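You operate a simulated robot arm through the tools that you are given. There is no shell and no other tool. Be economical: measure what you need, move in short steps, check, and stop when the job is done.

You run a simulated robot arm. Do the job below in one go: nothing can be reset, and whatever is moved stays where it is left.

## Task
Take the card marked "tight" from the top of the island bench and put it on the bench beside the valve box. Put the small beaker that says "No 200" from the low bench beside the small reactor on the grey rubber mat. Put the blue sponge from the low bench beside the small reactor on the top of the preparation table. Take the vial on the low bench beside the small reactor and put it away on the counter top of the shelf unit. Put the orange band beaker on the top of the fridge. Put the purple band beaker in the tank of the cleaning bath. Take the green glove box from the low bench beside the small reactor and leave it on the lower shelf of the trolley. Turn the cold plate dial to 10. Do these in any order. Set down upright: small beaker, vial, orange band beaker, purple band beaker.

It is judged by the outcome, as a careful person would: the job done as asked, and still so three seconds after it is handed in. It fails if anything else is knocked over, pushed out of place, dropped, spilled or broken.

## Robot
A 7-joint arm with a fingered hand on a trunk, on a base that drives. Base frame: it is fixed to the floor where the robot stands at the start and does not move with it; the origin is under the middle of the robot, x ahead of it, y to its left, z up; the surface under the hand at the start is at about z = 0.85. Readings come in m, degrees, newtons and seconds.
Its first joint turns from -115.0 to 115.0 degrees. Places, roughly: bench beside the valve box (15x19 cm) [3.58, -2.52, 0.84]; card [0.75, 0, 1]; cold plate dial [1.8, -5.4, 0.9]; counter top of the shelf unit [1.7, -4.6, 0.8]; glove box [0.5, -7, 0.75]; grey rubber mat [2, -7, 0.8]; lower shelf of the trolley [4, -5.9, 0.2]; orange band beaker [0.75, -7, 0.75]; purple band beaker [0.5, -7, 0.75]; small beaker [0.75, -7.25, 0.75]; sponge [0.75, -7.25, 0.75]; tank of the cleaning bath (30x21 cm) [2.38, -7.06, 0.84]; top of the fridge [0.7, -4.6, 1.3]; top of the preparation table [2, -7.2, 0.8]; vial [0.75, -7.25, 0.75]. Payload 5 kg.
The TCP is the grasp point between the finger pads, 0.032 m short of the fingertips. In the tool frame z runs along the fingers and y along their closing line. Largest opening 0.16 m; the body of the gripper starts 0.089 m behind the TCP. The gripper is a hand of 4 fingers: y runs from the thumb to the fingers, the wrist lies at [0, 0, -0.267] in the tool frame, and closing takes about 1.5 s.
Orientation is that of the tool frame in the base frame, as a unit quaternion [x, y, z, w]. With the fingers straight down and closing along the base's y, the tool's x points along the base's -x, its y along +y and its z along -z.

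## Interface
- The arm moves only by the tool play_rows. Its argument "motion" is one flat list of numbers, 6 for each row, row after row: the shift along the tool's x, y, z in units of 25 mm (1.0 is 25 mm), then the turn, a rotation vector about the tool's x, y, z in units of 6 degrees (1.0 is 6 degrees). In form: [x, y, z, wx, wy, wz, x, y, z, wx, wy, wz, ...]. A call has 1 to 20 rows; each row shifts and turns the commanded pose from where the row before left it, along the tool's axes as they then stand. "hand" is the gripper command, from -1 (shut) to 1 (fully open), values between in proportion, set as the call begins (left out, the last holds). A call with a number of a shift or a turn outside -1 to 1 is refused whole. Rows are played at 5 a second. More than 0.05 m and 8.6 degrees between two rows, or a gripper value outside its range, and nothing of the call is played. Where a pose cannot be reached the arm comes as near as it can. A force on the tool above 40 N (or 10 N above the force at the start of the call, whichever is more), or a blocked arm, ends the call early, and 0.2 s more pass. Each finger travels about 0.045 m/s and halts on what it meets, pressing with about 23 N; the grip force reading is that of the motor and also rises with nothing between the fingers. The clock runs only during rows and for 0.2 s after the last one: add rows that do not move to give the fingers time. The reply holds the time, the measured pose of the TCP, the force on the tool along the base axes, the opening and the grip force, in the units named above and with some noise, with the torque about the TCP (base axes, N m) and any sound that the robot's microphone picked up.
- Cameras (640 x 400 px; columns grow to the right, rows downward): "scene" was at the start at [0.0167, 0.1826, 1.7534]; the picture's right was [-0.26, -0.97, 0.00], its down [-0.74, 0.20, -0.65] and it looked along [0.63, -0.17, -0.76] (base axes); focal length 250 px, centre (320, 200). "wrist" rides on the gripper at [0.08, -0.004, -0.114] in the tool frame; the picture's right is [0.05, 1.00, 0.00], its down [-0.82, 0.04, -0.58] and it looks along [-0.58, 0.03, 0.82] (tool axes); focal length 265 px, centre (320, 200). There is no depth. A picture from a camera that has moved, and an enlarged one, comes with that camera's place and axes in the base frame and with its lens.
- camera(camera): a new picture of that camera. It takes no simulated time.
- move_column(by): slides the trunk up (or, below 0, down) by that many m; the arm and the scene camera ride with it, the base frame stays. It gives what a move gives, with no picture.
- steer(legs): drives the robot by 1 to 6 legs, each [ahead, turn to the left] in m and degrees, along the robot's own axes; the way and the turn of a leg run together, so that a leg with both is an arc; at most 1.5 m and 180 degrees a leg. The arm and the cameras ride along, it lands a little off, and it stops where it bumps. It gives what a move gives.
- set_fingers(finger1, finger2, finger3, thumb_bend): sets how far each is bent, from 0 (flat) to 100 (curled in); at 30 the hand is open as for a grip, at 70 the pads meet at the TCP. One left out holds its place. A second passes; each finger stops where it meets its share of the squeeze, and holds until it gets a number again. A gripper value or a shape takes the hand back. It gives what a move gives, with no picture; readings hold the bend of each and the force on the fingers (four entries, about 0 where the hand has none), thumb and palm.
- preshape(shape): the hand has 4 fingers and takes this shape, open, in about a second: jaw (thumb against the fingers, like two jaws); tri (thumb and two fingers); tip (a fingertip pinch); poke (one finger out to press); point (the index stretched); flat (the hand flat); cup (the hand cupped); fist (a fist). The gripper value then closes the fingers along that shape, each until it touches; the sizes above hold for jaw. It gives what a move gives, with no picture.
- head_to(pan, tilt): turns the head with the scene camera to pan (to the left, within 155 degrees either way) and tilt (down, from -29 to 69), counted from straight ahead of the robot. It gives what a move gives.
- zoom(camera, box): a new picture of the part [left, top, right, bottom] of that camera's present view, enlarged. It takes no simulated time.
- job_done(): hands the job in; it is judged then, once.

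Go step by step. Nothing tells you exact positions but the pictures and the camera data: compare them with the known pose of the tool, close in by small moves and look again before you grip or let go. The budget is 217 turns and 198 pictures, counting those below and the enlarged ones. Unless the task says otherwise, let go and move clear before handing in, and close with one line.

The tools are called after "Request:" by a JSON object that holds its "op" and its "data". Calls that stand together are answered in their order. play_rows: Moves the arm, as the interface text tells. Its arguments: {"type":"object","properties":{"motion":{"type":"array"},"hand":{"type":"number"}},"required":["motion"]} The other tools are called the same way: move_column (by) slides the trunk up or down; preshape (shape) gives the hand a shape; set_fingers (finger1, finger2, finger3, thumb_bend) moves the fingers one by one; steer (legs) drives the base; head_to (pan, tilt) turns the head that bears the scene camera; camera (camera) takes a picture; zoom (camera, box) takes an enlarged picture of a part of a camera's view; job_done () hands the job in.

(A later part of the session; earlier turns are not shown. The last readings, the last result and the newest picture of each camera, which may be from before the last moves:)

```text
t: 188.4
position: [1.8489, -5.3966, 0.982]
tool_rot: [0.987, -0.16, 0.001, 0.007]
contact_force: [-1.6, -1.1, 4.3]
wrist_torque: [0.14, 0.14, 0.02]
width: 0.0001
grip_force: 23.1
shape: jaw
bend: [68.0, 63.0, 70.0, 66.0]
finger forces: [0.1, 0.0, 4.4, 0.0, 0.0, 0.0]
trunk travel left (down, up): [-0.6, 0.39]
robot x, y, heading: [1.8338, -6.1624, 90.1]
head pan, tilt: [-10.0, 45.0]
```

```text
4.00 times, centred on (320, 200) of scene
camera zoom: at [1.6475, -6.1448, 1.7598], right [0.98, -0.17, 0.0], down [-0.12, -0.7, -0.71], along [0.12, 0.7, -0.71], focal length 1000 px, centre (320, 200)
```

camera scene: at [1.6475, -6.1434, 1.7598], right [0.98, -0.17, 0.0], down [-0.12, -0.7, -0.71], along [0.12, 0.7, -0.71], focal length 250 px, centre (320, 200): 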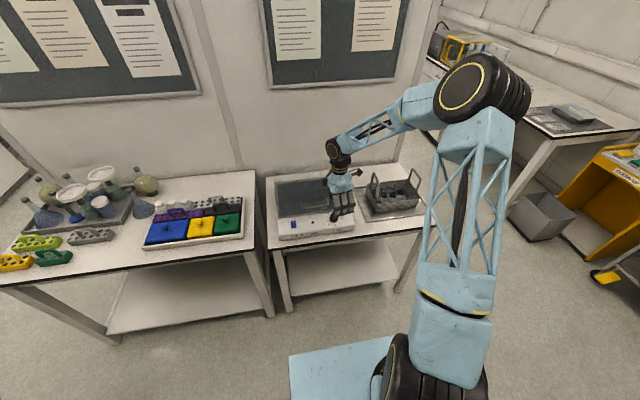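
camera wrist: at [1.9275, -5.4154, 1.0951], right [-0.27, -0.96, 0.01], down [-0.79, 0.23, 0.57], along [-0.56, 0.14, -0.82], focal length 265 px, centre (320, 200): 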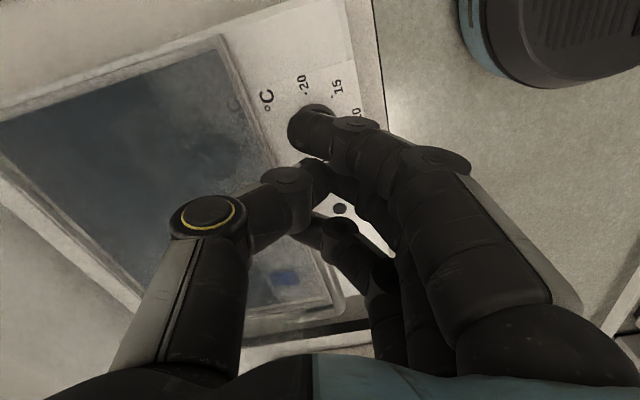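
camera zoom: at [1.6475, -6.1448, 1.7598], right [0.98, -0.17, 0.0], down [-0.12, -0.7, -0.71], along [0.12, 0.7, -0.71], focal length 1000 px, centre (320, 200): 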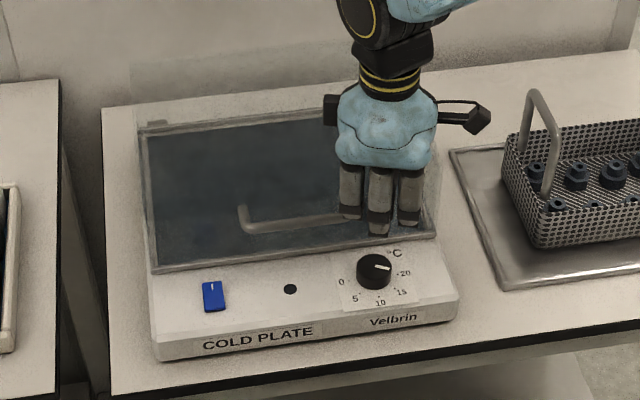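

Finger 3 is touching the handle bar again. I'll rise and try the single-finger "poke" shape to drag the knob top round.

Request:
{"op": "play_rows", "data": {"motion": [0, 0, -1, 0, 0, 0, 0, 0, -1, 0, 0, 0, 0, 0, -1, 0, 0, 0, 0, 0, -1, 0, 0, 0, 0, 0, -1, 0, 0, 0, 0, 0, -1, 0, 0, 0, 0, 0, 0, 0, 0, 0]}}

Request:
{"op": "preshape", "data": {"shape": "poke"}}

Request:
{"op": "camera", "data": {"camera": "wrist"}}

Request:
{"op": "zoom", "data": {"camera": "scene", "box": [250, 120, 410, 240]}}

```text
t: 190.0
position: [1.8487, -5.3946, 1.1296]
tool_rot: [0.987, -0.161, 0.002, 0.006]
contact_force: [0.0, 0.3, -0.4]
wrist_torque: [-0.05, -0.02, 0.0]
width: 0.0
grip_force: 22.6
shape: jaw
bend: [68.0, 63.0, 69.0, 66.0]
finger forces: [0.0, 0.0, 0.0, 0.1, 0.0, 0.0]
trunk travel left (down, up): [-0.6, 0.39]
robot x, y, heading: [1.839, -6.1662, 90.0]
head pan, tilt: [-10.0, 45.0]
```

```text
t: 190.9
position: [1.8494, -5.3936, 1.1304]
tool_rot: [0.987, -0.161, 0.002, 0.006]
contact_force: [-0.3, -0.5, 0.0]
wrist_torque: [-0.01, 0.0, -0.01]
width: 0.0002
grip_force: 0.0
shape: poke
bend: [100.0, 100.0, 100.0, 47.0]
finger forces: [0.0, 0.0, 0.1, 0.1, 0.0, 0.0]
trunk travel left (down, up): [-0.6, 0.39]
robot x, y, heading: [1.8351, -6.1667, 90.0]
head pan, tilt: [-10.0, 45.0]
```

```text
134 pictures are left
camera wrist: at [1.9279, -5.4125, 1.2442], right [-0.27, -0.96, 0.01], down [-0.79, 0.23, 0.57], along [-0.56, 0.14, -0.82], focal length 265 px, centre (320, 200)
```

wrist: 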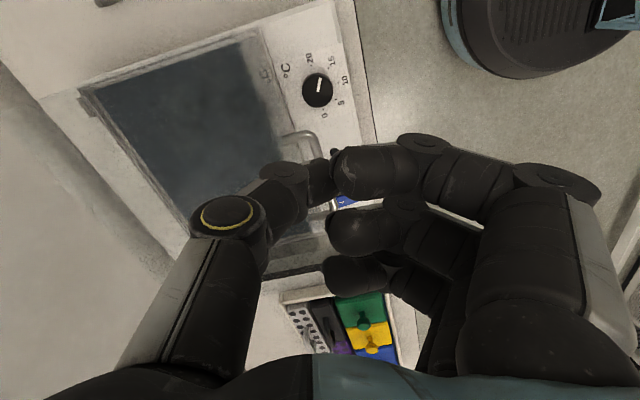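

```text
3.33 times, centred on (330, 180) of scene
camera zoom: at [1.6476, -6.1444, 1.7598], right [0.98, -0.18, 0.0], down [-0.12, -0.7, -0.71], along [0.12, 0.7, -0.71], focal length 834 px, centre (287, 267)
```

zoom: 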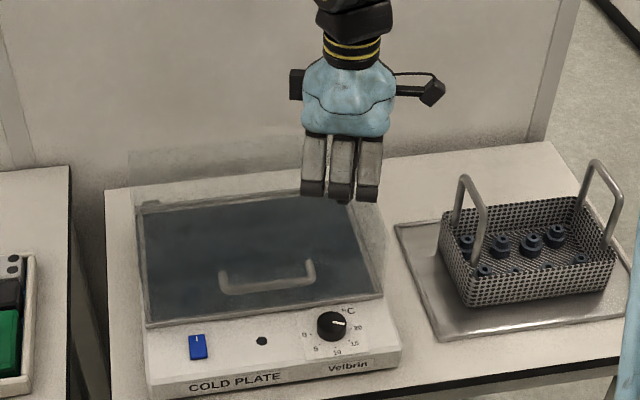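

Poke uses the thumb and doesn't help. Instead I'll close the jaw and press with two adjacent fingertips, offsetting the hand to the free right/front side of the dial, then twist about the dial's axis.

Request:
{"op": "preshape", "data": {"shape": "jaw"}}

Request:
{"op": "play_rows", "data": {"motion": [0, 0, 0, 0, 0, 1, 0.5, 0, 0, 0, 0, 0, 0, 0, 0, 0, 0, 0, 0, 0, 0, 0, 0, 0, 0, 0, 0, 0, 0, 0, 0, 0, 0, 0, 0, 0, 0, 0, 0, 0, 0, 0, 0, 0, 1, 0, 0, 0, 0, 0, 1, 0, 0, 0, 0, 0, 1, 0, 0, 0, 0, 0, 1, 0, 0, 0, 0, 0, 1, 0, 0, 0, 0, 0, 1, 0, 0, 0, 0, 0, 1, 0, 0, 0, 0, 0, 0.5, 0, 0, 0, 0, 0, 0, 0, 0, 0], "hand": -1}}

Request:
{"op": "camera", "data": {"camera": "wrist"}}

Request:
{"op": "zoom", "data": {"camera": "scene", "box": [280, 160, 400, 250]}}

```text
t: 191.8
position: [1.8497, -5.3939, 1.1288]
tool_rot: [0.987, -0.162, 0.002, 0.005]
contact_force: [0.1, -0.2, -0.2]
wrist_torque: [-0.02, -0.01, 0.0]
width: 0.1596
grip_force: 0.1
shape: jaw
bend: [30.0, 30.0, 30.0, 30.0]
finger forces: [0.0, 0.1, 0.1, 0.1, 0.1, 0.0]
trunk travel left (down, up): [-0.6, 0.39]
robot x, y, heading: [1.8311, -6.1616, 90.0]
head pan, tilt: [-10.0, 45.0]
```

```text
t: 195.2
position: [1.8589, -5.4023, 0.9432]
tool_rot: [0.977, -0.212, 0.002, 0.007]
contact_force: [0.0, -0.6, 0.2]
wrist_torque: [0.05, 0.02, 0.0]
width: 0.0
grip_force: 22.3
shape: jaw
bend: [68.0, 63.0, 68.0, 66.0]
finger forces: [0.0, 0.0, 0.0, 0.0, 0.0, 0.0]
trunk travel left (down, up): [-0.6, 0.39]
robot x, y, heading: [1.8341, -6.1665, 89.9]
head pan, tilt: [-10.0, 45.0]
```

```text
132 pictures are left
camera wrist: at [1.9365, -5.4298, 1.057], right [-0.37, -0.93, 0.01], down [-0.76, 0.31, 0.57], along [-0.54, 0.2, -0.82], focal length 265 px, centre (320, 200)
```

wrist: 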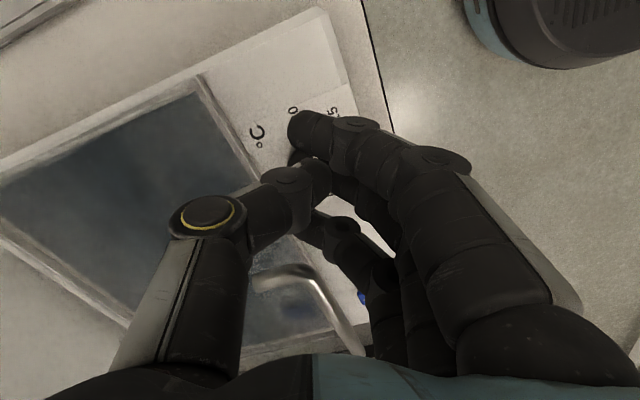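

```text
4.44 times, centred on (340, 205) of scene
camera zoom: at [1.6476, -6.1444, 1.7598], right [0.98, -0.18, 0.0], down [-0.12, -0.7, -0.71], along [0.12, 0.7, -0.71], focal length 1111 px, centre (231, 178)
```

zoom: 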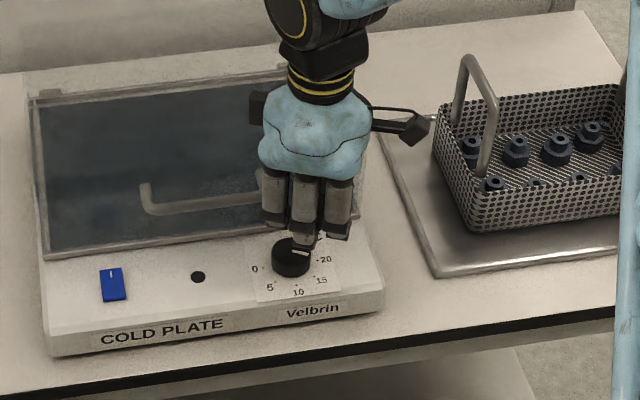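

No contact now. Lowering until the fingertips press on the knob.

Request:
{"op": "play_rows", "data": {"motion": [0, -0.14, 0.8, 0, 0, 0, 0, 0, 0.7, 0, 0, 0, 0, 0, 0.15, 0, 0, 0, 0, 0, 0.15, 0, 0, 0, 0, 0, 0, 0, 0, 0]}}

```text
t: 195.9
position: [1.8614, -5.3998, 0.9099]
tool_rot: [0.977, -0.212, 0.002, 0.002]
contact_force: [2.7, -7.7, 31.5]
wrist_torque: [-0.51, 0.2, 0.11]
width: 0.0
grip_force: 23.1
shape: jaw
bend: [68.0, 68.0, 68.0, 67.0]
finger forces: [0.0, 51.6, 0.0, 0.0, 0.8, 0.0]
trunk travel left (down, up): [-0.6, 0.39]
robot x, y, heading: [1.8317, -6.163, 89.7]
head pan, tilt: [-10.0, 45.0]
stopped in row 3: the force on the tool passed its limit at 47 N (the readings are from after the stop); the commanded pose is now the measured one
```

The middle fingertip presses the knob at 31 N. I'll ease slightly and sweep about the dial axis by 48°.

Request:
{"op": "play_rows", "data": {"motion": [0, 0, -0.06, 0, 0, 0, 0, 0.067, 0, 0, 0, 1, 0, 0.067, 0, 0, 0, 1, 0, 0.067, 0, 0, 0, 1, 0, 0.067, 0, 0, 0, 1, 0, 0.067, 0, 0, 0, 1, 0, 0.067, 0, 0, 0, 1, 0, 0.067, 0, 0, 0, 1, 0, 0.067, 0, 0, 0, 1, 0, 0, 0, 0, 0, 0]}}

Request:
{"op": "zoom", "data": {"camera": "scene", "box": [280, 160, 400, 250]}}

```text
t: 198.1
position: [1.8526, -5.4106, 0.9106]
tool_rot: [0.807, -0.591, 0.004, 0.003]
contact_force: [0.7, -17.1, 27.9]
wrist_torque: [1.01, 0.35, 0.92]
width: 0.0
grip_force: 23.4
shape: jaw
bend: [68.0, 68.0, 68.0, 67.0]
finger forces: [0.0, 0.0, 20.0, 0.1, 0.0, 0.0]
trunk travel left (down, up): [-0.6, 0.39]
robot x, y, heading: [1.8368, -6.1668, 90.0]
head pan, tilt: [-10.0, 45.0]
stopped in row 10: the force on the tool passed its limit at 43 N (the readings are from after the stop); the commanded pose is now the measured one
```

```text
4.44 times, centred on (340, 205) of scene
camera zoom: at [1.6476, -6.1493, 1.7597], right [0.98, -0.17, 0.0], down [-0.12, -0.69, -0.71], along [0.12, 0.7, -0.71], focal length 1111 px, centre (231, 178)
```

zoom: 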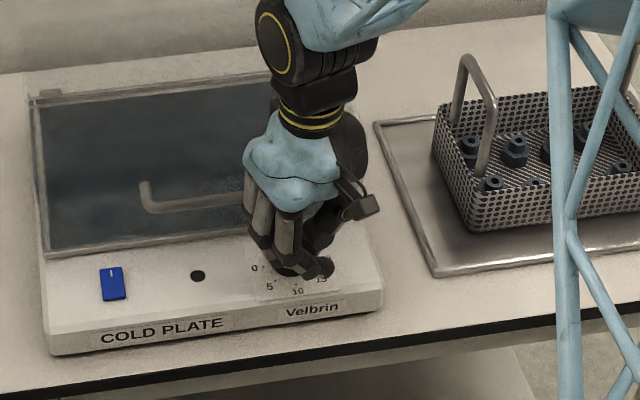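

Now I'll rise clear and read the dial.

Request:
{"op": "play_rows", "data": {"motion": [0.3, 0, -0.6, 0, 0, 0, 0, 0, -1, 0, 0, 0, 0, 0, -1, 0, 0, 0, 0, 0, -1, 0, 0, 0, 0, 0, -1, 0, 0, 0, 0, 0, -1, 0, 0, 0, 0, 0, -1, 0, 0, 0, 0, 0, 0, 0, 0, 0]}}

Request:
{"op": "camera", "data": {"camera": "wrist"}}

Request:
{"op": "zoom", "data": {"camera": "scene", "box": [310, 190, 360, 230]}}

```text
t: 199.9
position: [1.8529, -5.4134, 1.0741]
tool_rot: [0.806, -0.592, 0.005, 0.005]
contact_force: [-0.2, -0.5, 0.0]
wrist_torque: [-0.02, 0.01, 0.04]
width: 0.0001
grip_force: 23.1
shape: jaw
bend: [68.0, 64.0, 68.0, 67.0]
finger forces: [0.0, 0.1, 0.0, 0.0, 0.0, 0.0]
trunk travel left (down, up): [-0.6, 0.39]
robot x, y, heading: [1.8359, -6.1633, 89.8]
head pan, tilt: [-10.0, 45.0]
```

```text
129 pictures are left
camera wrist: at [1.8826, -5.4861, 1.1879], right [-0.94, -0.35, 0.0], down [-0.29, 0.77, 0.57], along [-0.2, 0.53, -0.82], focal length 265 px, centre (320, 200)
```

wrist: 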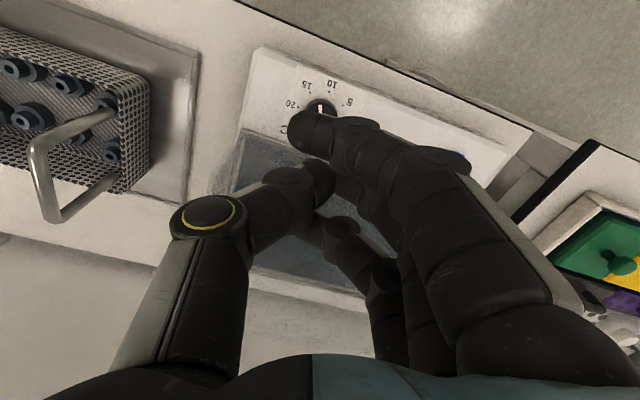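

```text
10.00 times, centred on (335, 210) of scene
camera zoom: at [1.6476, -6.1448, 1.7597], right [0.98, -0.17, 0.0], down [-0.12, -0.7, -0.71], along [0.12, 0.7, -0.71], focal length 2501 px, centre (170, 100)
```

zoom: 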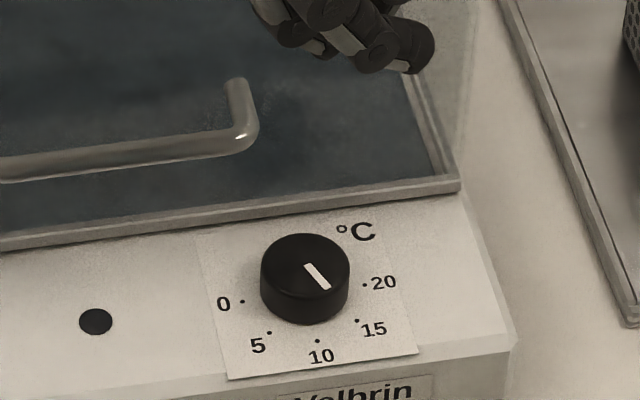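

The dial is at about 12.5 now; about 22° remain. I'll repeat with a shorter stroke.

Request:
{"op": "play_rows", "data": {"motion": [0, 0, 0, 0, 0, -1, 0, 0, 0, 0, 0, -1, 0, 0, 0, 0, 0, -1, 0, 0, 0, 0, 0, -1, 0, 0, 0, 0, 0, -1, 0, 0, 0, 0, 0, -0.4, -0.12, -0.48, 0, 0, 0, 0, 0, 0, 0, 0, 0, 0, 0, 0, 1, 0, 0, 0, 0, 0, 1, 0, 0, 0, 0, 0, 1, 0, 0, 0, 0, 0, 1, 0, 0, 0, 0, 0, 1, 0, 0, 0, 0, 0, 0.8, 0, 0, 0, 0, 0, 0.4, 0, 0, 0, 0, 0, 0.3, 0, 0, 0, 0, 0, 0.2, 0, 0, 0]}}

```text
t: 203.6
position: [1.8609, -5.4027, 0.9112]
tool_rot: [0.939, -0.343, 0.002, 0.0]
contact_force: [3.7, -6.0, 28.4]
wrist_torque: [-0.39, 0.26, 0.07]
width: 0.0
grip_force: 22.7
shape: jaw
bend: [68.0, 68.0, 68.0, 68.0]
finger forces: [0.0, 0.1, 0.1, 0.1, 0.2, 0.0]
trunk travel left (down, up): [-0.6, 0.39]
robot x, y, heading: [1.8314, -6.1635, 90.0]
head pan, tilt: [-10.0, 45.0]
stopped in row 17: the force on the tool passed its limit at 45 N (the readings are from after the stop); the commanded pose is now the measured one
```

Request:
{"op": "play_rows", "data": {"motion": [0, 0, -0.06, 0, 0, 0, 0, 0.067, 0, 0, 0, 1, 0, 0.067, 0, 0, 0, 1, 0, 0.067, 0, 0, 0, 1, 0, 0.067, 0, 0, 0, 1, 0, 0.02, 0, 0, 0, 0.3, 0, 0, -0.6, 0, 0, 0, 0, 0, -1, 0, 0, 0, 0, 0, -1, 0, 0, 0, 0, 0, -1, 0, 0, 0, 0, 0, -1, 0, 0, 0, 0, 0, -1, 0, 0, 0, 0, 0, 0, 0, 0, 0]}}

Request:
{"op": "zoom", "data": {"camera": "scene", "box": [310, 190, 360, 230]}}

```text
t: 206.4
position: [1.8516, -5.4048, 1.0478]
tool_rot: [0.839, -0.543, 0.004, 0.003]
contact_force: [-0.2, 0.0, -0.8]
wrist_torque: [0.03, -0.01, -0.01]
width: 0.0001
grip_force: 22.8
shape: jaw
bend: [68.0, 63.0, 68.0, 68.0]
finger forces: [0.0, 0.0, 0.0, 0.0, 0.0, 0.0]
trunk travel left (down, up): [-0.6, 0.39]
robot x, y, heading: [1.8335, -6.1642, 89.8]
head pan, tilt: [-10.0, 45.0]
```

```text
10.00 times, centred on (335, 210) of scene
camera zoom: at [1.6477, -6.145, 1.7597], right [0.98, -0.17, 0.0], down [-0.12, -0.7, -0.71], along [0.12, 0.7, -0.71], focal length 2501 px, centre (170, 100)
```

zoom: 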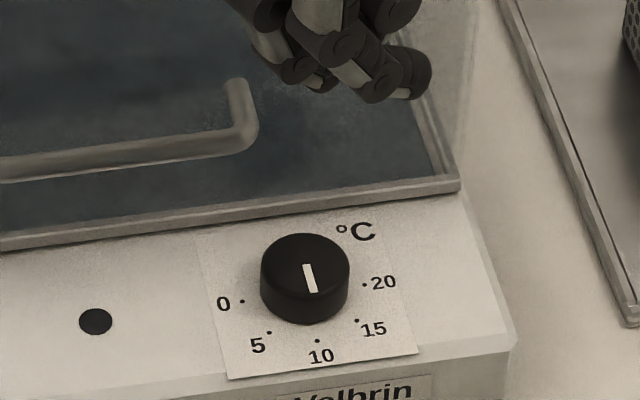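

The dial reads 10. Now I'll raise and retract the arm and drive along to the low bench by the small reactor.

Request:
{"op": "play_rows", "data": {"motion": [0, 0, -1, 0, 0, 1, 0, 0, -1, 0, 0, 1, 0, 0, -0.5, 0, 0, 1, 0, 0, 0, 0, 0, 1, 0, 0, 0, 0, 0, 0.2, 1, 0, 0, 0, 0, 0, 1, 0, 0, 0, 0, 0, 1, 0, 0, 0, 0, 0, 1, 0, 0, 0, 0, 0, 1, 0, 0, 0, 0, 0, 1, 0, 0, 0, 0, 0, 1, 0, 0, 0, 0, 0, 1, 0, 0, 0, 0, 0, 1, 0, 0, 0, 0, 0, 1, 0, 0, 0, 0, 0, 0, 0, 0, 0, 0, 0], "hand": 0}}

Request:
{"op": "steer", "data": {"legs": [[0, 90], [1.15, 0], [0, 90]]}}

Request:
{"op": "head_to", "data": {"pan": 0, "tilt": 45}}

Request:
{"op": "camera", "data": {"camera": "scene"}}

```text
t: 209.8
position: [1.848, -5.6559, 1.1106]
tool_rot: [-0.701, 0.714, -0.004, -0.002]
contact_force: [0.0, -0.5, 0.2]
wrist_torque: [-0.02, 0.04, 0.06]
width: 0.08
grip_force: 0.1
shape: jaw
bend: [72.0, 72.0, 72.0, 70.0]
finger forces: [0.0, 0.0, 0.1, 0.0, 0.0, 0.0]
trunk travel left (down, up): [-0.6, 0.39]
robot x, y, heading: [1.8377, -6.1628, 90.0]
head pan, tilt: [-10.0, 45.0]
```

```text
t: 223.6
position: [0.684, -6.6665, 1.1116]
tool_rot: [0.717, 0.697, 0.002, -0.004]
contact_force: [0.2, 0.5, 0.2]
wrist_torque: [-0.01, 0.0, 0.04]
width: 0.0798
grip_force: 0.0
shape: jaw
bend: [72.0, 72.0, 72.0, 70.0]
finger forces: [0.0, 0.0, 0.0, 0.0, 0.0, 0.0]
trunk travel left (down, up): [-0.6, 0.39]
robot x, y, heading: [0.7023, -6.1542, -90.8]
head pan, tilt: [-10.0, 45.0]
```

```text
t: 224.3
position: [0.6845, -6.6663, 1.1125]
tool_rot: [0.718, 0.696, 0.002, -0.003]
contact_force: [-0.6, 0.0, -0.7]
wrist_torque: [0.01, 0.01, 0.0]
width: 0.0799
grip_force: 0.1
shape: jaw
bend: [72.0, 72.0, 72.0, 70.0]
finger forces: [0.1, 0.0, 0.0, 0.0, 0.0, 0.0]
trunk travel left (down, up): [-0.6, 0.39]
robot x, y, heading: [0.7034, -6.1559, -90.8]
head pan, tilt: [0.0, 45.0]
```

```text
126 pictures are left
camera scene: at [0.9085, -6.1824, 1.7598], right [-1.0, 0.01, 0.0], down [0.01, 0.71, -0.71], along [-0.01, -0.71, -0.71], focal length 250 px, centre (320, 200)
```

scene: 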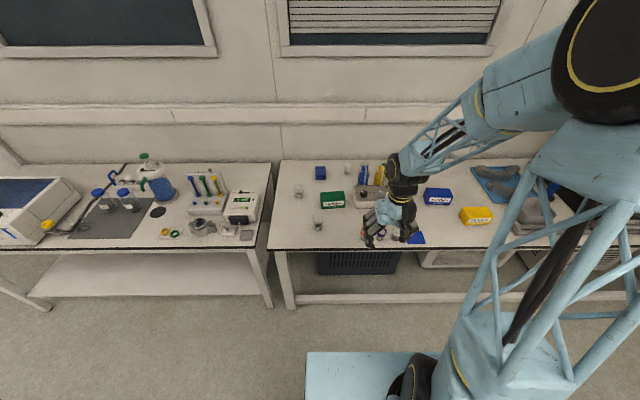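

Request:
{"op": "zoom", "data": {"camera": "scene", "box": [270, 150, 430, 260]}}

Request:
{"op": "zoom", "data": {"camera": "scene", "box": [400, 150, 580, 260]}}

Request:
{"op": "zoom", "data": {"camera": "scene", "box": [0, 130, 270, 270]}}

Request:
{"op": "camera", "data": {"camera": "wrist"}}

```text
3.64 times, centred on (350, 205) of scene
camera zoom: at [0.9085, -6.1824, 1.7598], right [-1.0, 0.01, 0.0], down [0.01, 0.71, -0.71], along [-0.01, -0.71, -0.71], focal length 909 px, centre (211, 182)
```

zoom: 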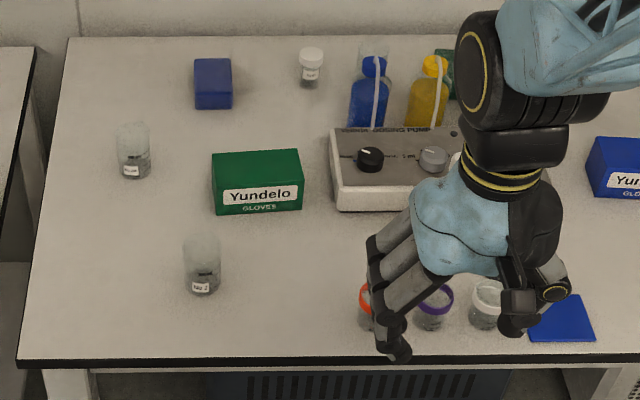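

```text
3.56 times, centred on (490, 205) of scene
camera zoom: at [0.9085, -6.1824, 1.7598], right [-1.0, 0.01, 0.0], down [0.01, 0.71, -0.71], along [-0.01, -0.71, -0.71], focal length 889 px, centre (-284, 182)
```

zoom: 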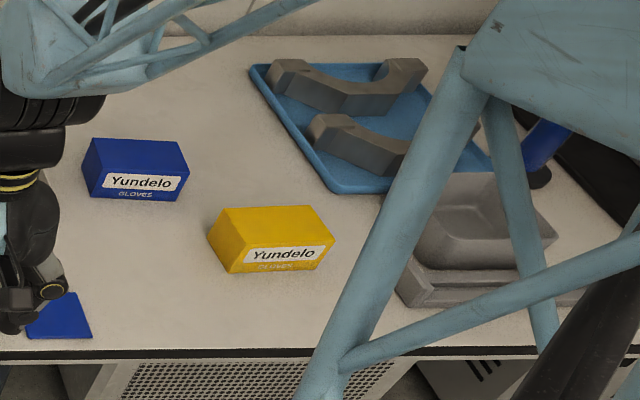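

```text
2.37 times, centred on (135, 200) of scene
camera zoom: at [0.9085, -6.1824, 1.7598], right [-1.0, 0.01, 0.0], down [0.01, 0.71, -0.71], along [-0.01, -0.71, -0.71], focal length 593 px, centre (758, 200)
```

zoom: 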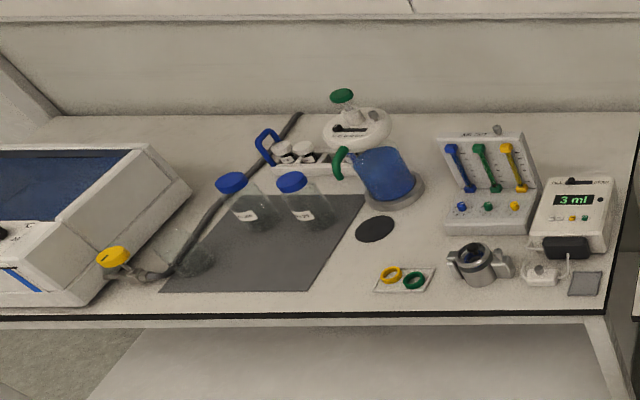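

```text
122 pictures are left
camera wrist: at [0.6847, -6.5853, 1.2258], right [1.0, 0.02, 0.0], down [0.02, -0.82, 0.57], along [0.01, -0.57, -0.82], focal length 265 px, centre (320, 200)
```

wrist: 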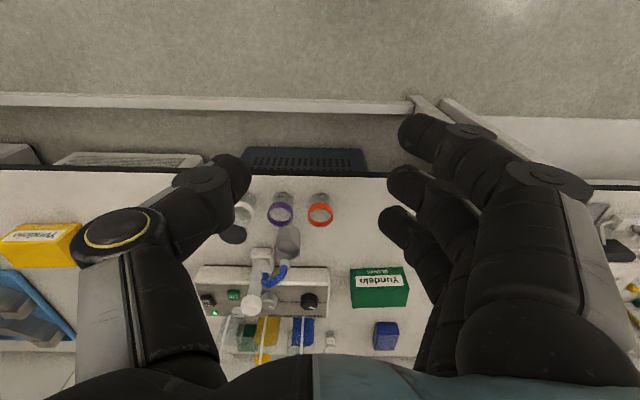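

I see the low bench: two small labelled beakers, orange/purple/white-band beakers, green glove box, blue block and a capped vial. I'll read the labels on the beakers.

Request:
{"op": "zoom", "data": {"camera": "scene", "box": [293, 175, 333, 235]}}

Request:
{"op": "zoom", "data": {"camera": "scene", "box": [310, 155, 360, 185]}}

```text
6.67 times, centred on (313, 205) of scene
camera zoom: at [0.9085, -6.1824, 1.7598], right [-1.0, 0.01, 0.0], down [0.01, 0.71, -0.71], along [-0.01, -0.71, -0.71], focal length 1667 px, centre (367, 167)
```

zoom: 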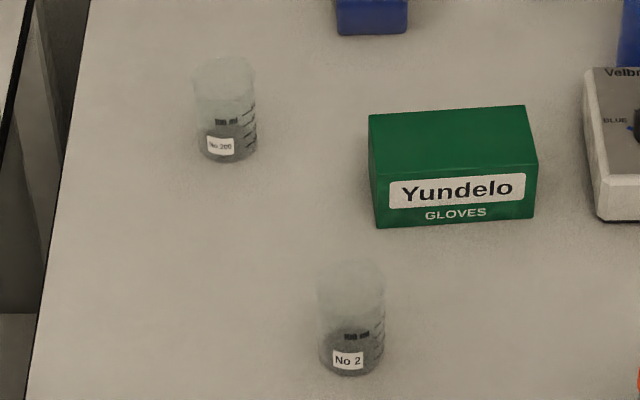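

```text
12.80 times, centred on (335, 170) of scene
camera zoom: at [0.9085, -6.1824, 1.7598], right [-1.0, 0.01, 0.0], down [0.01, 0.71, -0.71], along [-0.01, -0.71, -0.71], focal length 3201 px, centre (128, 584)
```

zoom: 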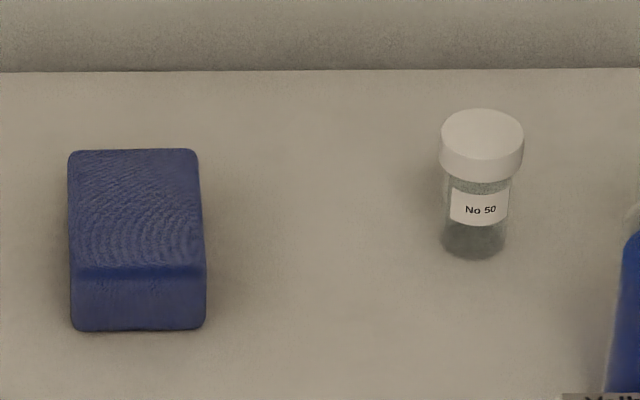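

"No 200" is the rear-left beaker at about (1.01, -7.21). I'll line the robot up in front of it.

Request:
{"op": "steer", "data": {"legs": [[0, 90], [0.28, 0], [0, -89.5], [0.25, 0]]}}

Request:
{"op": "camera", "data": {"camera": "wrist"}}

Request:
{"op": "camera", "data": {"camera": "scene"}}

```text
t: 235.6
position: [0.9756, -6.9226, 1.1119]
tool_rot: [0.713, 0.702, 0.002, -0.004]
contact_force: [-0.2, -0.5, 0.8]
wrist_torque: [0.01, 0.03, 0.0]
width: 0.0797
grip_force: 0.1
shape: jaw
bend: [72.0, 72.0, 72.0, 70.0]
finger forces: [0.1, 0.0, 0.0, 0.0, 0.0, 0.0]
trunk travel left (down, up): [-0.6, 0.39]
robot x, y, heading: [0.9918, -6.4126, -89.9]
head pan, tilt: [0.0, 45.0]
```

```text
119 pictures are left
camera wrist: at [0.9753, -6.84, 1.2254], right [1.0, 0.04, 0.0], down [0.03, -0.82, 0.57], along [0.02, -0.57, -0.82], focal length 265 px, centre (320, 200)
```

wrist: 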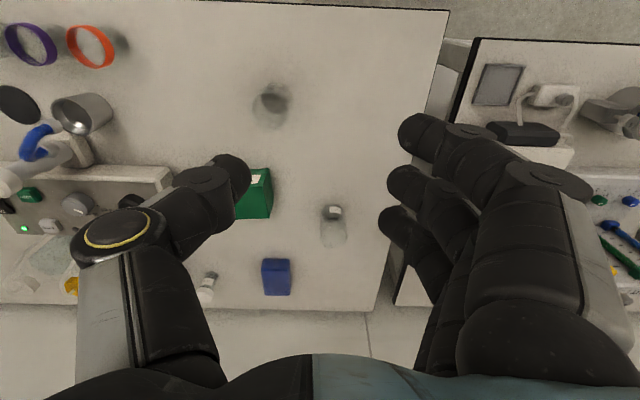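

```text
118 pictures are left
camera scene: at [1.1937, -6.4344, 1.7597], right [-1.0, 0.0, 0.0], down [0.0, 0.71, -0.71], along [0.0, -0.71, -0.71], focal length 250 px, centre (320, 200)
```

scene: 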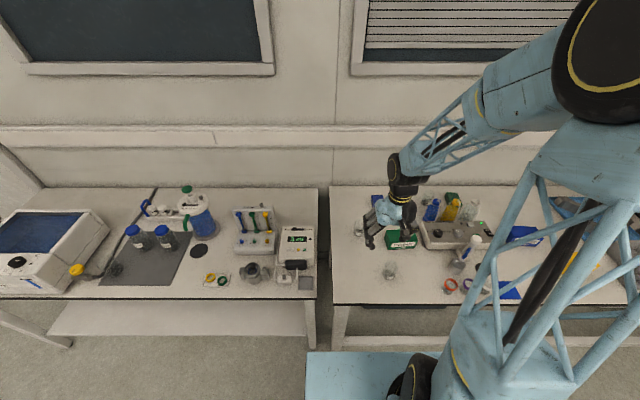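

The No 200 beaker is at (1.016, -7.215), base z≈0.746, about 7.5 cm tall. I'll move above it and descend partway.

Request:
{"op": "play_rows", "data": {"motion": [-0.975, 0.148, 0, 0, 0, 0, -0.975, 0.148, 0, 0, 0, 0, -0.975, 0.148, 0, 0, 0, 0, -0.975, 0.148, 0, 0, 0, 0, -0.975, 0.148, 0, 0, 0, 0, -0.975, 0.148, 0, 0, 0, 0, -0.975, 0.148, 0, 0, 0, 0, -0.975, 0.148, 0, 0, 0, 0, -0.975, 0.148, 0, 0, 0, 0, -0.975, 0.148, 0, 0, 0, 0, -0.975, 0.148, 0, 0, 0, 0, -0.975, 0.148, 0, 0, 0, 0, 0, 0, 1, 0, 0, 0, 0, 0, 1, 0, 0, 0, 0, 0, 1, 0, 0, 0, 0, 0, 1, 0, 0, 0, 0, 0, 1, 0, 0, 0, 0, 0, 1, 0, 0, 0, 0, 0, 1, 0, 0, 0, 0, 0, 0, 0, 0, 0], "hand": 0.25}}

Request:
{"op": "camera", "data": {"camera": "wrist"}}

```text
t: 239.8
position: [1.0147, -7.2115, 0.9343]
tool_rot: [0.712, 0.702, 0.001, -0.005]
contact_force: [-0.1, 1.2, 0.9]
wrist_torque: [0.02, 0.0, 0.01]
width: 0.0996
grip_force: 0.0
shape: jaw
bend: [71.0, 71.0, 71.0, 68.0]
finger forces: [0.0, 0.0, 0.0, 0.0, 0.1, 0.0]
trunk travel left (down, up): [-0.6, 0.39]
robot x, y, heading: [0.9885, -6.4119, -90.0]
head pan, tilt: [0.0, 45.0]
```

```text
117 pictures are left
camera wrist: at [1.0147, -7.1315, 1.0482], right [1.0, 0.04, 0.0], down [0.03, -0.82, 0.57], along [0.02, -0.57, -0.82], focal length 265 px, centre (320, 200)
```

wrist: 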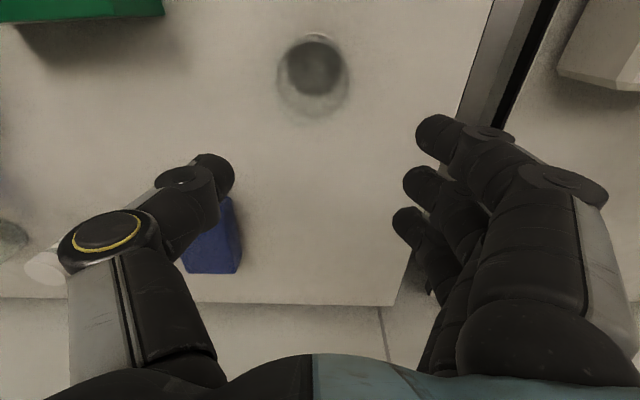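

Closer up, the beaker is at (1.011, -7.178). I'll shift and go lower, then check again.

Request:
{"op": "play_rows", "data": {"motion": [0.67, -0.07, 0, 0, 0, 0, 0.67, -0.07, 0, 0, 0, 0, 0, 0, 0.8, 0, 0, 0, 0, 0, 0.8, 0, 0, 0, 0, 0, 0.8, 0, 0, 0, 0, 0, 0, 0, 0, 0]}}

Request:
{"op": "camera", "data": {"camera": "wrist"}}

Request:
{"op": "zoom", "data": {"camera": "scene", "box": [320, 170, 440, 270]}}

```text
t: 241.2
position: [1.0128, -7.1777, 0.8747]
tool_rot: [0.713, 0.701, 0.002, -0.004]
contact_force: [0.8, 0.0, -0.8]
wrist_torque: [-0.01, 0.0, -0.01]
width: 0.0998
grip_force: 0.1
shape: jaw
bend: [71.0, 71.0, 71.0, 68.0]
finger forces: [0.0, 0.0, 0.0, 0.0, 0.0, 0.0]
trunk travel left (down, up): [-0.6, 0.39]
robot x, y, heading: [0.9892, -6.4108, -90.0]
head pan, tilt: [0.0, 45.0]
```

```text
116 pictures are left
camera wrist: at [1.0122, -7.0984, 0.9885], right [1.0, 0.04, 0.0], down [0.03, -0.82, 0.57], along [0.02, -0.57, -0.82], focal length 265 px, centre (320, 200)
```

wrist: 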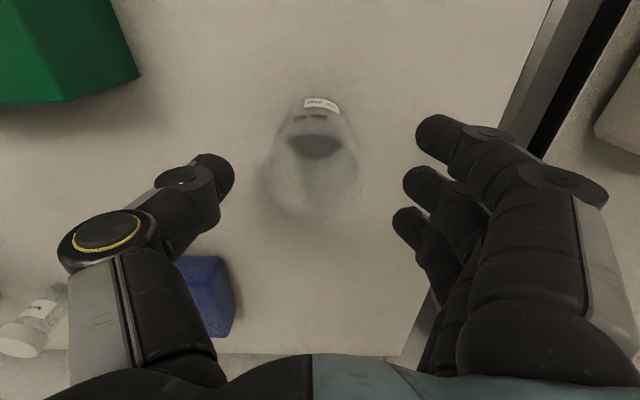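

```text
4.00 times, centred on (380, 220) of scene
camera zoom: at [1.1938, -6.4337, 1.7598], right [-1.0, 0.0, 0.0], down [0.0, 0.71, -0.71], along [0.0, -0.71, -0.71], focal length 1000 px, centre (80, 120)
```

zoom: 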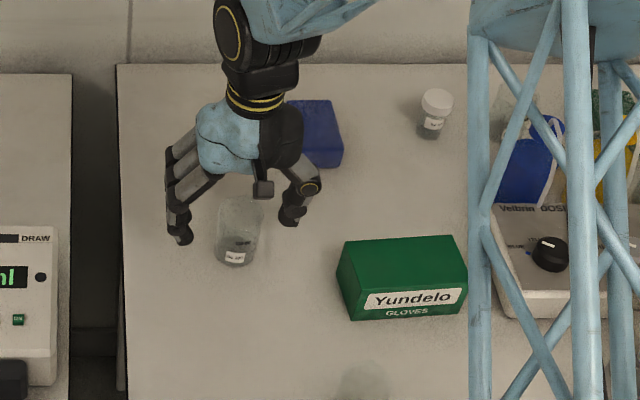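

Refined: the beaker is at about (1.007, -7.195), 7 cm wide and tall. I'll shift, go down to z≈0.79 and check before closing.

Request:
{"op": "play_rows", "data": {"motion": [-0.7, -0.22, 0, 0, 0, 0, 0, 0, 0.8, 0, 0, 0, 0, 0, 0.8, 0, 0, 0, 0, 0, 0.8, 0, 0, 0, 0, 0, 0.8, 0, 0, 0, 0, 0, 0, 0, 0, 0]}}

Request:
{"op": "camera", "data": {"camera": "wrist"}}

```text
t: 242.2
position: [1.0069, -7.1969, 0.832]
tool_rot: [0.713, 0.701, -0.001, -0.002]
contact_force: [-1.7, 3.2, 18.3]
wrist_torque: [0.02, -1.03, 0.21]
width: 0.0991
grip_force: 0.1
shape: jaw
bend: [71.0, 71.0, 71.0, 68.0]
finger forces: [5.4, 6.1, 6.2, 0.1, 0.0, 0.0]
trunk travel left (down, up): [-0.6, 0.39]
robot x, y, heading: [0.9885, -6.4135, -89.8]
head pan, tilt: [0.0, 45.0]
stopped in row 4: the force on the tool passed its limit at 50 N (the readings are from after the stop); the commanded pose is now the measured one
```

```text
114 pictures are left
camera wrist: at [1.0063, -7.116, 0.9465], right [1.0, 0.04, 0.0], down [0.03, -0.82, 0.58], along [0.02, -0.57, -0.82], focal length 265 px, centre (320, 200)
```

wrist: 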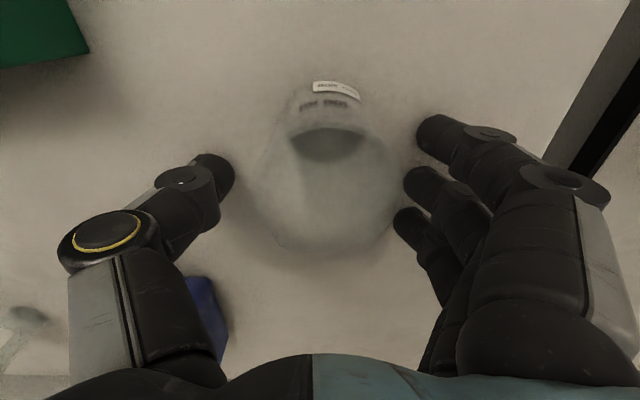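

All three fingertips met the bench evenly, so the bench top is at z≈0.80 rather than 0.75. That puts the beaker at (1.009, -7.171), rim z≈0.867. I'll rise 1 cm, recentre and close.

Request:
{"op": "play_rows", "data": {"motion": [0, 0, -0.4, 0, 0, 0, 0.5, 0.05, 0, 0, 0, 0, 0.54, 0.05, 0, 0, 0, 0, 0, 0, 0, 0, 0, 0]}}

Request:
{"op": "camera", "data": {"camera": "wrist"}}

```text
t: 243.2
position: [1.0098, -7.1711, 0.8413]
tool_rot: [0.712, 0.702, 0.001, -0.003]
contact_force: [-0.3, -0.3, -0.3]
wrist_torque: [-0.02, 0.04, 0.01]
width: 0.0998
grip_force: 0.1
shape: jaw
bend: [71.0, 71.0, 71.0, 68.0]
finger forces: [0.0, 0.0, 0.0, 0.0, 0.0, 0.1]
trunk travel left (down, up): [-0.6, 0.39]
robot x, y, heading: [0.9893, -6.4126, -90.0]
head pan, tilt: [0.0, 45.0]
```

```text
113 pictures are left
camera wrist: at [1.0096, -7.0903, 0.9538], right [1.0, 0.04, 0.0], down [0.03, -0.82, 0.57], along [0.02, -0.57, -0.82], focal length 265 px, centre (320, 200)
```

wrist: 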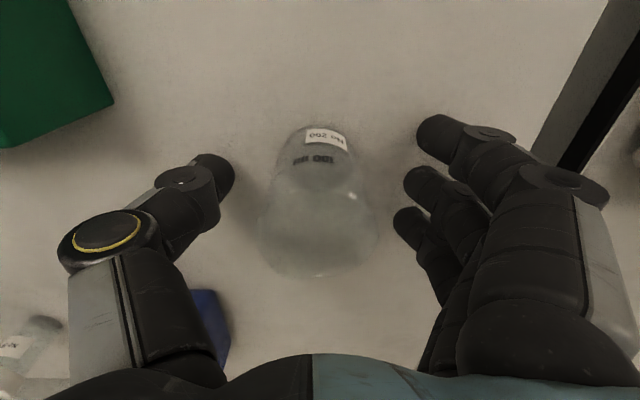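

Well centred. Closing on the beaker.

Request:
{"op": "play_rows", "data": {"motion": [0, 0, 0, 0, 0, 0, 0, 0, 0, 0, 0, 0, 0, 0, 0, 0, 0, 0, 0, 0, 0, 0, 0, 0, 0, 0, 0, 0, 0, 0, 0, 0, 0, 0, 0, 0, 0, 0, 0, 0, 0, 0], "hand": -0.6}}

Request:
{"op": "play_rows", "data": {"motion": [0, 0, -0.4, 0, 0, 0, 0, 0, -0.8, 0, 0, 0, 0, 0, -1, 0, 0, 0, 0, 0, -1, 0, 0, 0, 0, 0, -1, 0, 0, 0, 0, 0, -1, 0, 0, 0, 0, 0, -1, 0, 0, 0, 0, 0, -1, 0, 0, 0, 0, 0, -1, 0, 0, 0, 0, 0, -1, 0, 0, 0, 0, 0, 0, 0, 0, 0]}}

Request:
{"op": "camera", "data": {"camera": "wrist"}}

```text
t: 244.8
position: [1.0102, -7.1712, 0.8399]
tool_rot: [0.713, 0.702, 0.001, -0.003]
contact_force: [0.3, 0.9, 0.5]
wrist_torque: [0.02, 0.01, 0.02]
width: 0.0265
grip_force: 22.7
shape: jaw
bend: [71.0, 73.0, 68.0, 70.0]
finger forces: [8.8, 9.2, 0.6, 0.0, 18.4, 0.0]
trunk travel left (down, up): [-0.6, 0.39]
robot x, y, heading: [0.9914, -6.4137, -90.1]
head pan, tilt: [0.0, 45.0]
```

```text
t: 247.2
position: [1.0092, -7.1734, 1.0711]
tool_rot: [0.713, 0.702, 0.001, -0.004]
contact_force: [0.4, 0.0, -0.3]
wrist_torque: [-0.06, -0.03, -0.01]
width: 0.0261
grip_force: 23.3
shape: jaw
bend: [71.0, 73.0, 68.0, 70.0]
finger forces: [9.0, 9.4, 0.9, 0.0, 18.4, 0.0]
trunk travel left (down, up): [-0.6, 0.39]
robot x, y, heading: [0.9921, -6.4071, -89.9]
head pan, tilt: [0.0, 45.0]
```

```text
112 pictures are left
camera wrist: at [1.0092, -7.0911, 1.1854], right [1.0, 0.04, 0.0], down [0.03, -0.82, 0.57], along [0.02, -0.57, -0.82], focal length 265 px, centre (320, 200)
```

wrist: 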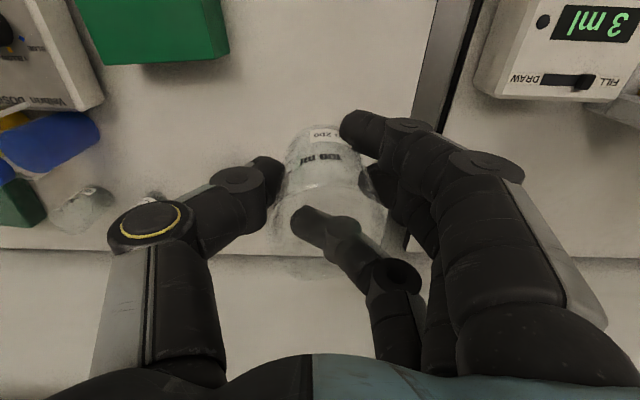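

The No 200 beaker is held upright. I'll retract and drive along to the prep table in front of the mat.

Request:
{"op": "play_rows", "data": {"motion": [1, 0, 0, 0, 0, 0, 1, 0, 0, 0, 0, 0, 1, 0, 0, 0, 0, 0, 1, 0, 0, 0, 0, 0, 1, 0, 0, 0, 0, 0, 1, 0, 0, 0, 0, 0, 1, 0, 0, 0, 0, 0, 1, 0, 0, 0, 0, 0, 1, 0, 0, 0, 0, 0, 0, 0, 0, 0, 0, 0]}}

Request:
{"op": "steer", "data": {"legs": [[0, 90], [0.92, 0], [0, -90]]}}

Request:
{"op": "camera", "data": {"camera": "scene"}}

Request:
{"op": "camera", "data": {"camera": "wrist"}}

```text
t: 249.3
position: [1.0141, -6.9481, 1.07]
tool_rot: [0.713, 0.701, 0.001, -0.003]
contact_force: [-0.1, 0.2, -0.3]
wrist_torque: [0.01, 0.02, 0.01]
width: 0.026
grip_force: 22.9
shape: jaw
bend: [71.0, 73.0, 68.0, 70.0]
finger forces: [9.3, 9.5, 0.8, 0.0, 18.3, 0.0]
trunk travel left (down, up): [-0.6, 0.39]
robot x, y, heading: [0.988, -6.4085, -89.7]
head pan, tilt: [0.0, 45.0]
```

```text
t: 262.3
position: [1.9618, -6.9124, 1.0712]
tool_rot: [0.698, 0.716, 0.001, -0.003]
contact_force: [1.4, -0.4, -0.8]
wrist_torque: [0.0, 0.01, 0.01]
width: 0.0259
grip_force: 22.9
shape: jaw
bend: [71.0, 73.0, 68.0, 70.0]
finger forces: [8.6, 9.6, 0.9, 0.0, 18.2, 0.0]
trunk travel left (down, up): [-0.6, 0.39]
robot x, y, heading: [1.9147, -6.3786, -87.6]
head pan, tilt: [0.0, 45.0]
```

```text
111 pictures are left
camera scene: at [2.1216, -6.391, 1.7598], right [-1.0, -0.04, 0.0], down [-0.03, 0.71, -0.71], along [0.03, -0.71, -0.71], focal length 250 px, centre (320, 200)
```

scene: 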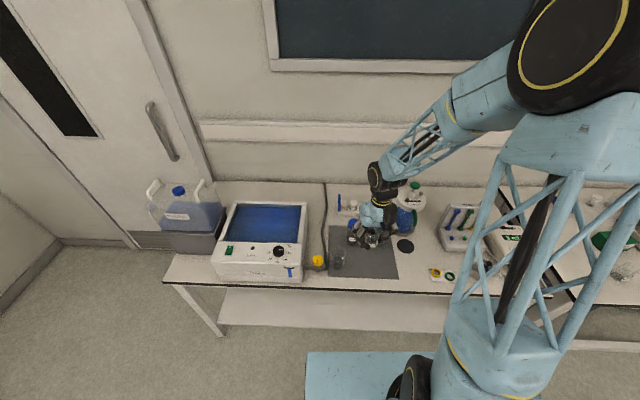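

```text
110 pictures are left
camera wrist: at [1.9587, -6.8314, 1.1849], right [1.0, 0.08, 0.0], down [0.06, -0.82, 0.57], along [0.04, -0.57, -0.82], focal length 265 px, centre (320, 200)
```

wrist: 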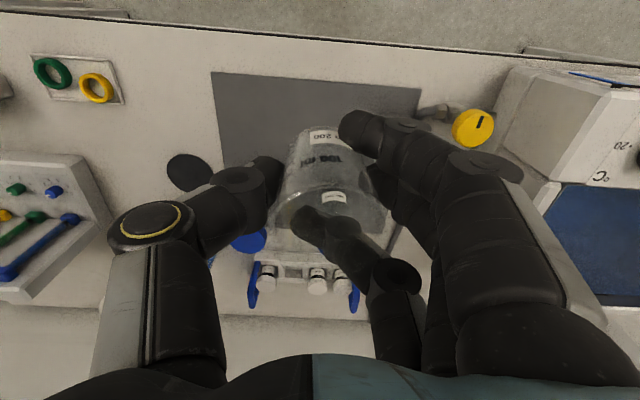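

Request:
{"op": "zoom", "data": {"camera": "scene", "box": [290, 180, 430, 290]}}

Request:
{"op": "zoom", "data": {"camera": "wrist", "box": [200, 60, 480, 240]}}

```text
3.64 times, centred on (360, 235) of scene
camera zoom: at [2.1216, -6.391, 1.7598], right [-1.0, -0.04, 0.0], down [-0.03, 0.71, -0.71], along [0.03, -0.71, -0.71], focal length 909 px, centre (174, 73)
```

zoom: 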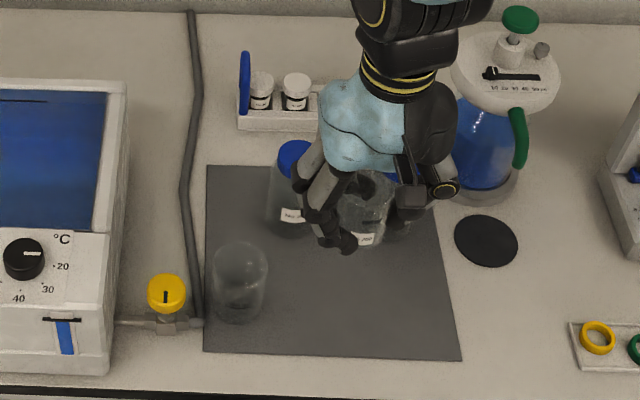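

```text
2.22 times, centred on (340, 150) of wrist
camera zoom: at [1.9587, -6.8314, 1.1849], right [1.0, 0.08, 0.0], down [0.06, -0.82, 0.57], along [0.04, -0.57, -0.82], focal length 590 px, centre (276, 311)
```

zoom: 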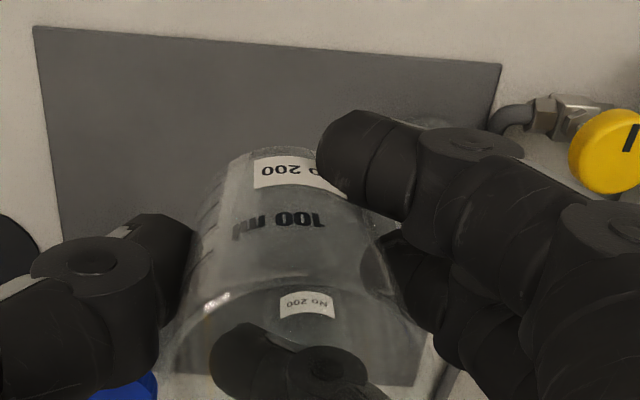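

The mat top is at z≈0.797; its right-front area at (1.895, -6.958) is free. I'll move the beaker over there and descend.

Request:
{"op": "play_rows", "data": {"motion": [-0.6, -0.9, 0, 0, 0, 0, -0.6, -0.9, 0, 0, 0, 0, -0.56, -0.93, 0, 0, 0, 0, 0, 0, 0, 0, 0, 0, 0, 0, 1, 0, 0, 0, 0, 0, 1, 0, 0, 0, 0, 0, 1, 0, 0, 0, 0, 0, 1, 0, 0, 0, 0, 0, 1, 0, 0, 0, 0, 0, 1, 0, 0, 0, 0, 0, 1, 0, 0, 0, 0, 0, 0.8, 0, 0, 0, 0, 0, 0, 0, 0, 0]}}

Request:
{"op": "zoom", "data": {"camera": "scene", "box": [310, 190, 430, 290]}}

Request:
{"op": "camera", "data": {"camera": "wrist"}}

```text
t: 265.1
position: [1.8936, -6.9558, 0.8764]
tool_rot: [0.698, 0.716, 0.0, -0.004]
contact_force: [-0.4, -0.2, -0.4]
wrist_torque: [-0.02, 0.03, 0.01]
width: 0.0256
grip_force: 23.0
shape: jaw
bend: [71.0, 73.0, 68.0, 70.0]
finger forces: [8.8, 9.7, 1.0, 0.0, 18.0, 0.2]
trunk travel left (down, up): [-0.6, 0.39]
robot x, y, heading: [1.9154, -6.376, -87.7]
head pan, tilt: [0.0, 45.0]
```

```text
4.00 times, centred on (370, 240) of scene
camera zoom: at [2.1217, -6.391, 1.7598], right [-1.0, -0.04, 0.0], down [-0.03, 0.71, -0.71], along [0.03, -0.71, -0.71], focal length 1000 px, centre (120, 40)
```

zoom: 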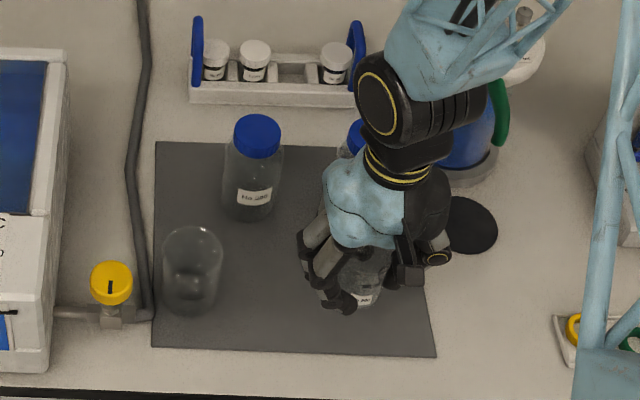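

```text
106 pictures are left
camera wrist: at [1.8909, -6.8757, 0.9898], right [1.0, 0.07, 0.0], down [0.06, -0.82, 0.57], along [0.04, -0.57, -0.82], focal length 265 px, centre (320, 200)
```

wrist: 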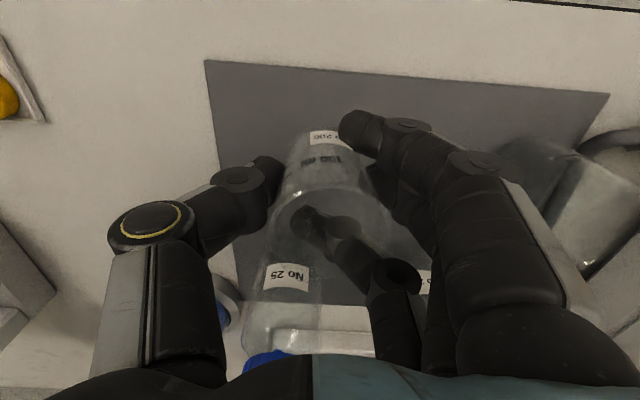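

Over the free part of the mat. Lowering slowly to contact.

Request:
{"op": "play_rows", "data": {"motion": [0, 0, 0.5, 0, 0, 0, 0, 0, 0.4, 0, 0, 0, 0, 0, 0.2, 0, 0, 0, 0, 0, 0.15, 0, 0, 0, 0, 0, 0.15, 0, 0, 0, 0, 0, 0.1, 0, 0, 0]}}

```text
t: 266.5
position: [1.8936, -6.957, 0.8389]
tool_rot: [0.699, 0.715, 0.0, -0.004]
contact_force: [0.0, 1.2, -1.0]
wrist_torque: [0.01, -0.01, 0.01]
width: 0.0256
grip_force: 23.5
shape: jaw
bend: [71.0, 73.0, 68.0, 70.0]
finger forces: [8.8, 9.5, 0.9, 0.1, 18.1, 0.0]
trunk travel left (down, up): [-0.6, 0.39]
robot x, y, heading: [1.9136, -6.3761, -87.6]
head pan, tilt: [0.0, 45.0]
```

Request:
{"op": "play_rows", "data": {"motion": [0, 0, 0.12, 0, 0, 0, 0, 0, 0.12, 0, 0, 0, 0, 0, 0.12, 0, 0, 0, 0, 0, 0, 0, 0, 0]}}

```text
t: 267.5
position: [1.8945, -6.9562, 0.8301]
tool_rot: [0.699, 0.716, 0.001, -0.003]
contact_force: [0.0, 0.4, -0.3]
wrist_torque: [0.01, 0.03, 0.01]
width: 0.0261
grip_force: 23.3
shape: jaw
bend: [71.0, 73.0, 68.0, 70.0]
finger forces: [8.8, 9.8, 0.9, 0.0, 18.1, 0.0]
trunk travel left (down, up): [-0.6, 0.39]
robot x, y, heading: [1.9154, -6.378, -87.9]
head pan, tilt: [0.0, 45.0]
```

Request:
{"op": "play_rows", "data": {"motion": [0, 0, 0.12, 0, 0, 0, 0, 0, 0.12, 0, 0, 0, 0, 0, 0.12, 0, 0, 0, 0, 0, 0.12, 0, 0, 0, 0, 0, 0, 0, 0, 0]}}

Request:
{"op": "zoom", "data": {"camera": "wrist", "box": [200, 60, 480, 240]}}

```text
t: 268.7
position: [1.8947, -6.9567, 0.8201]
tool_rot: [0.699, 0.715, -0.001, -0.002]
contact_force: [-3.1, -2.6, 40.0]
wrist_torque: [0.27, -0.02, -0.05]
width: 0.0281
grip_force: 22.6
shape: jaw
bend: [72.0, 74.0, 68.0, 72.0]
finger forces: [15.0, 11.9, 3.7, 0.1, 27.0, 0.0]
trunk travel left (down, up): [-0.6, 0.39]
robot x, y, heading: [1.9171, -6.3779, -87.8]
head pan, tilt: [0.0, 45.0]
```

```text
2.22 times, centred on (340, 150) of wrist
camera zoom: at [1.8902, -6.8755, 0.9331], right [1.0, 0.08, 0.0], down [0.06, -0.81, 0.58], along [0.04, -0.57, -0.82], focal length 590 px, centre (276, 311)
```

zoom: 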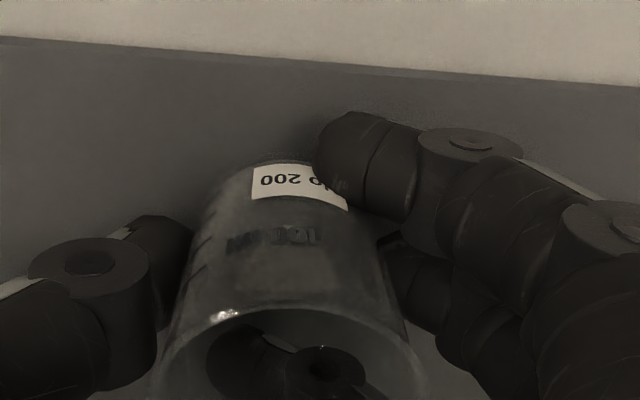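

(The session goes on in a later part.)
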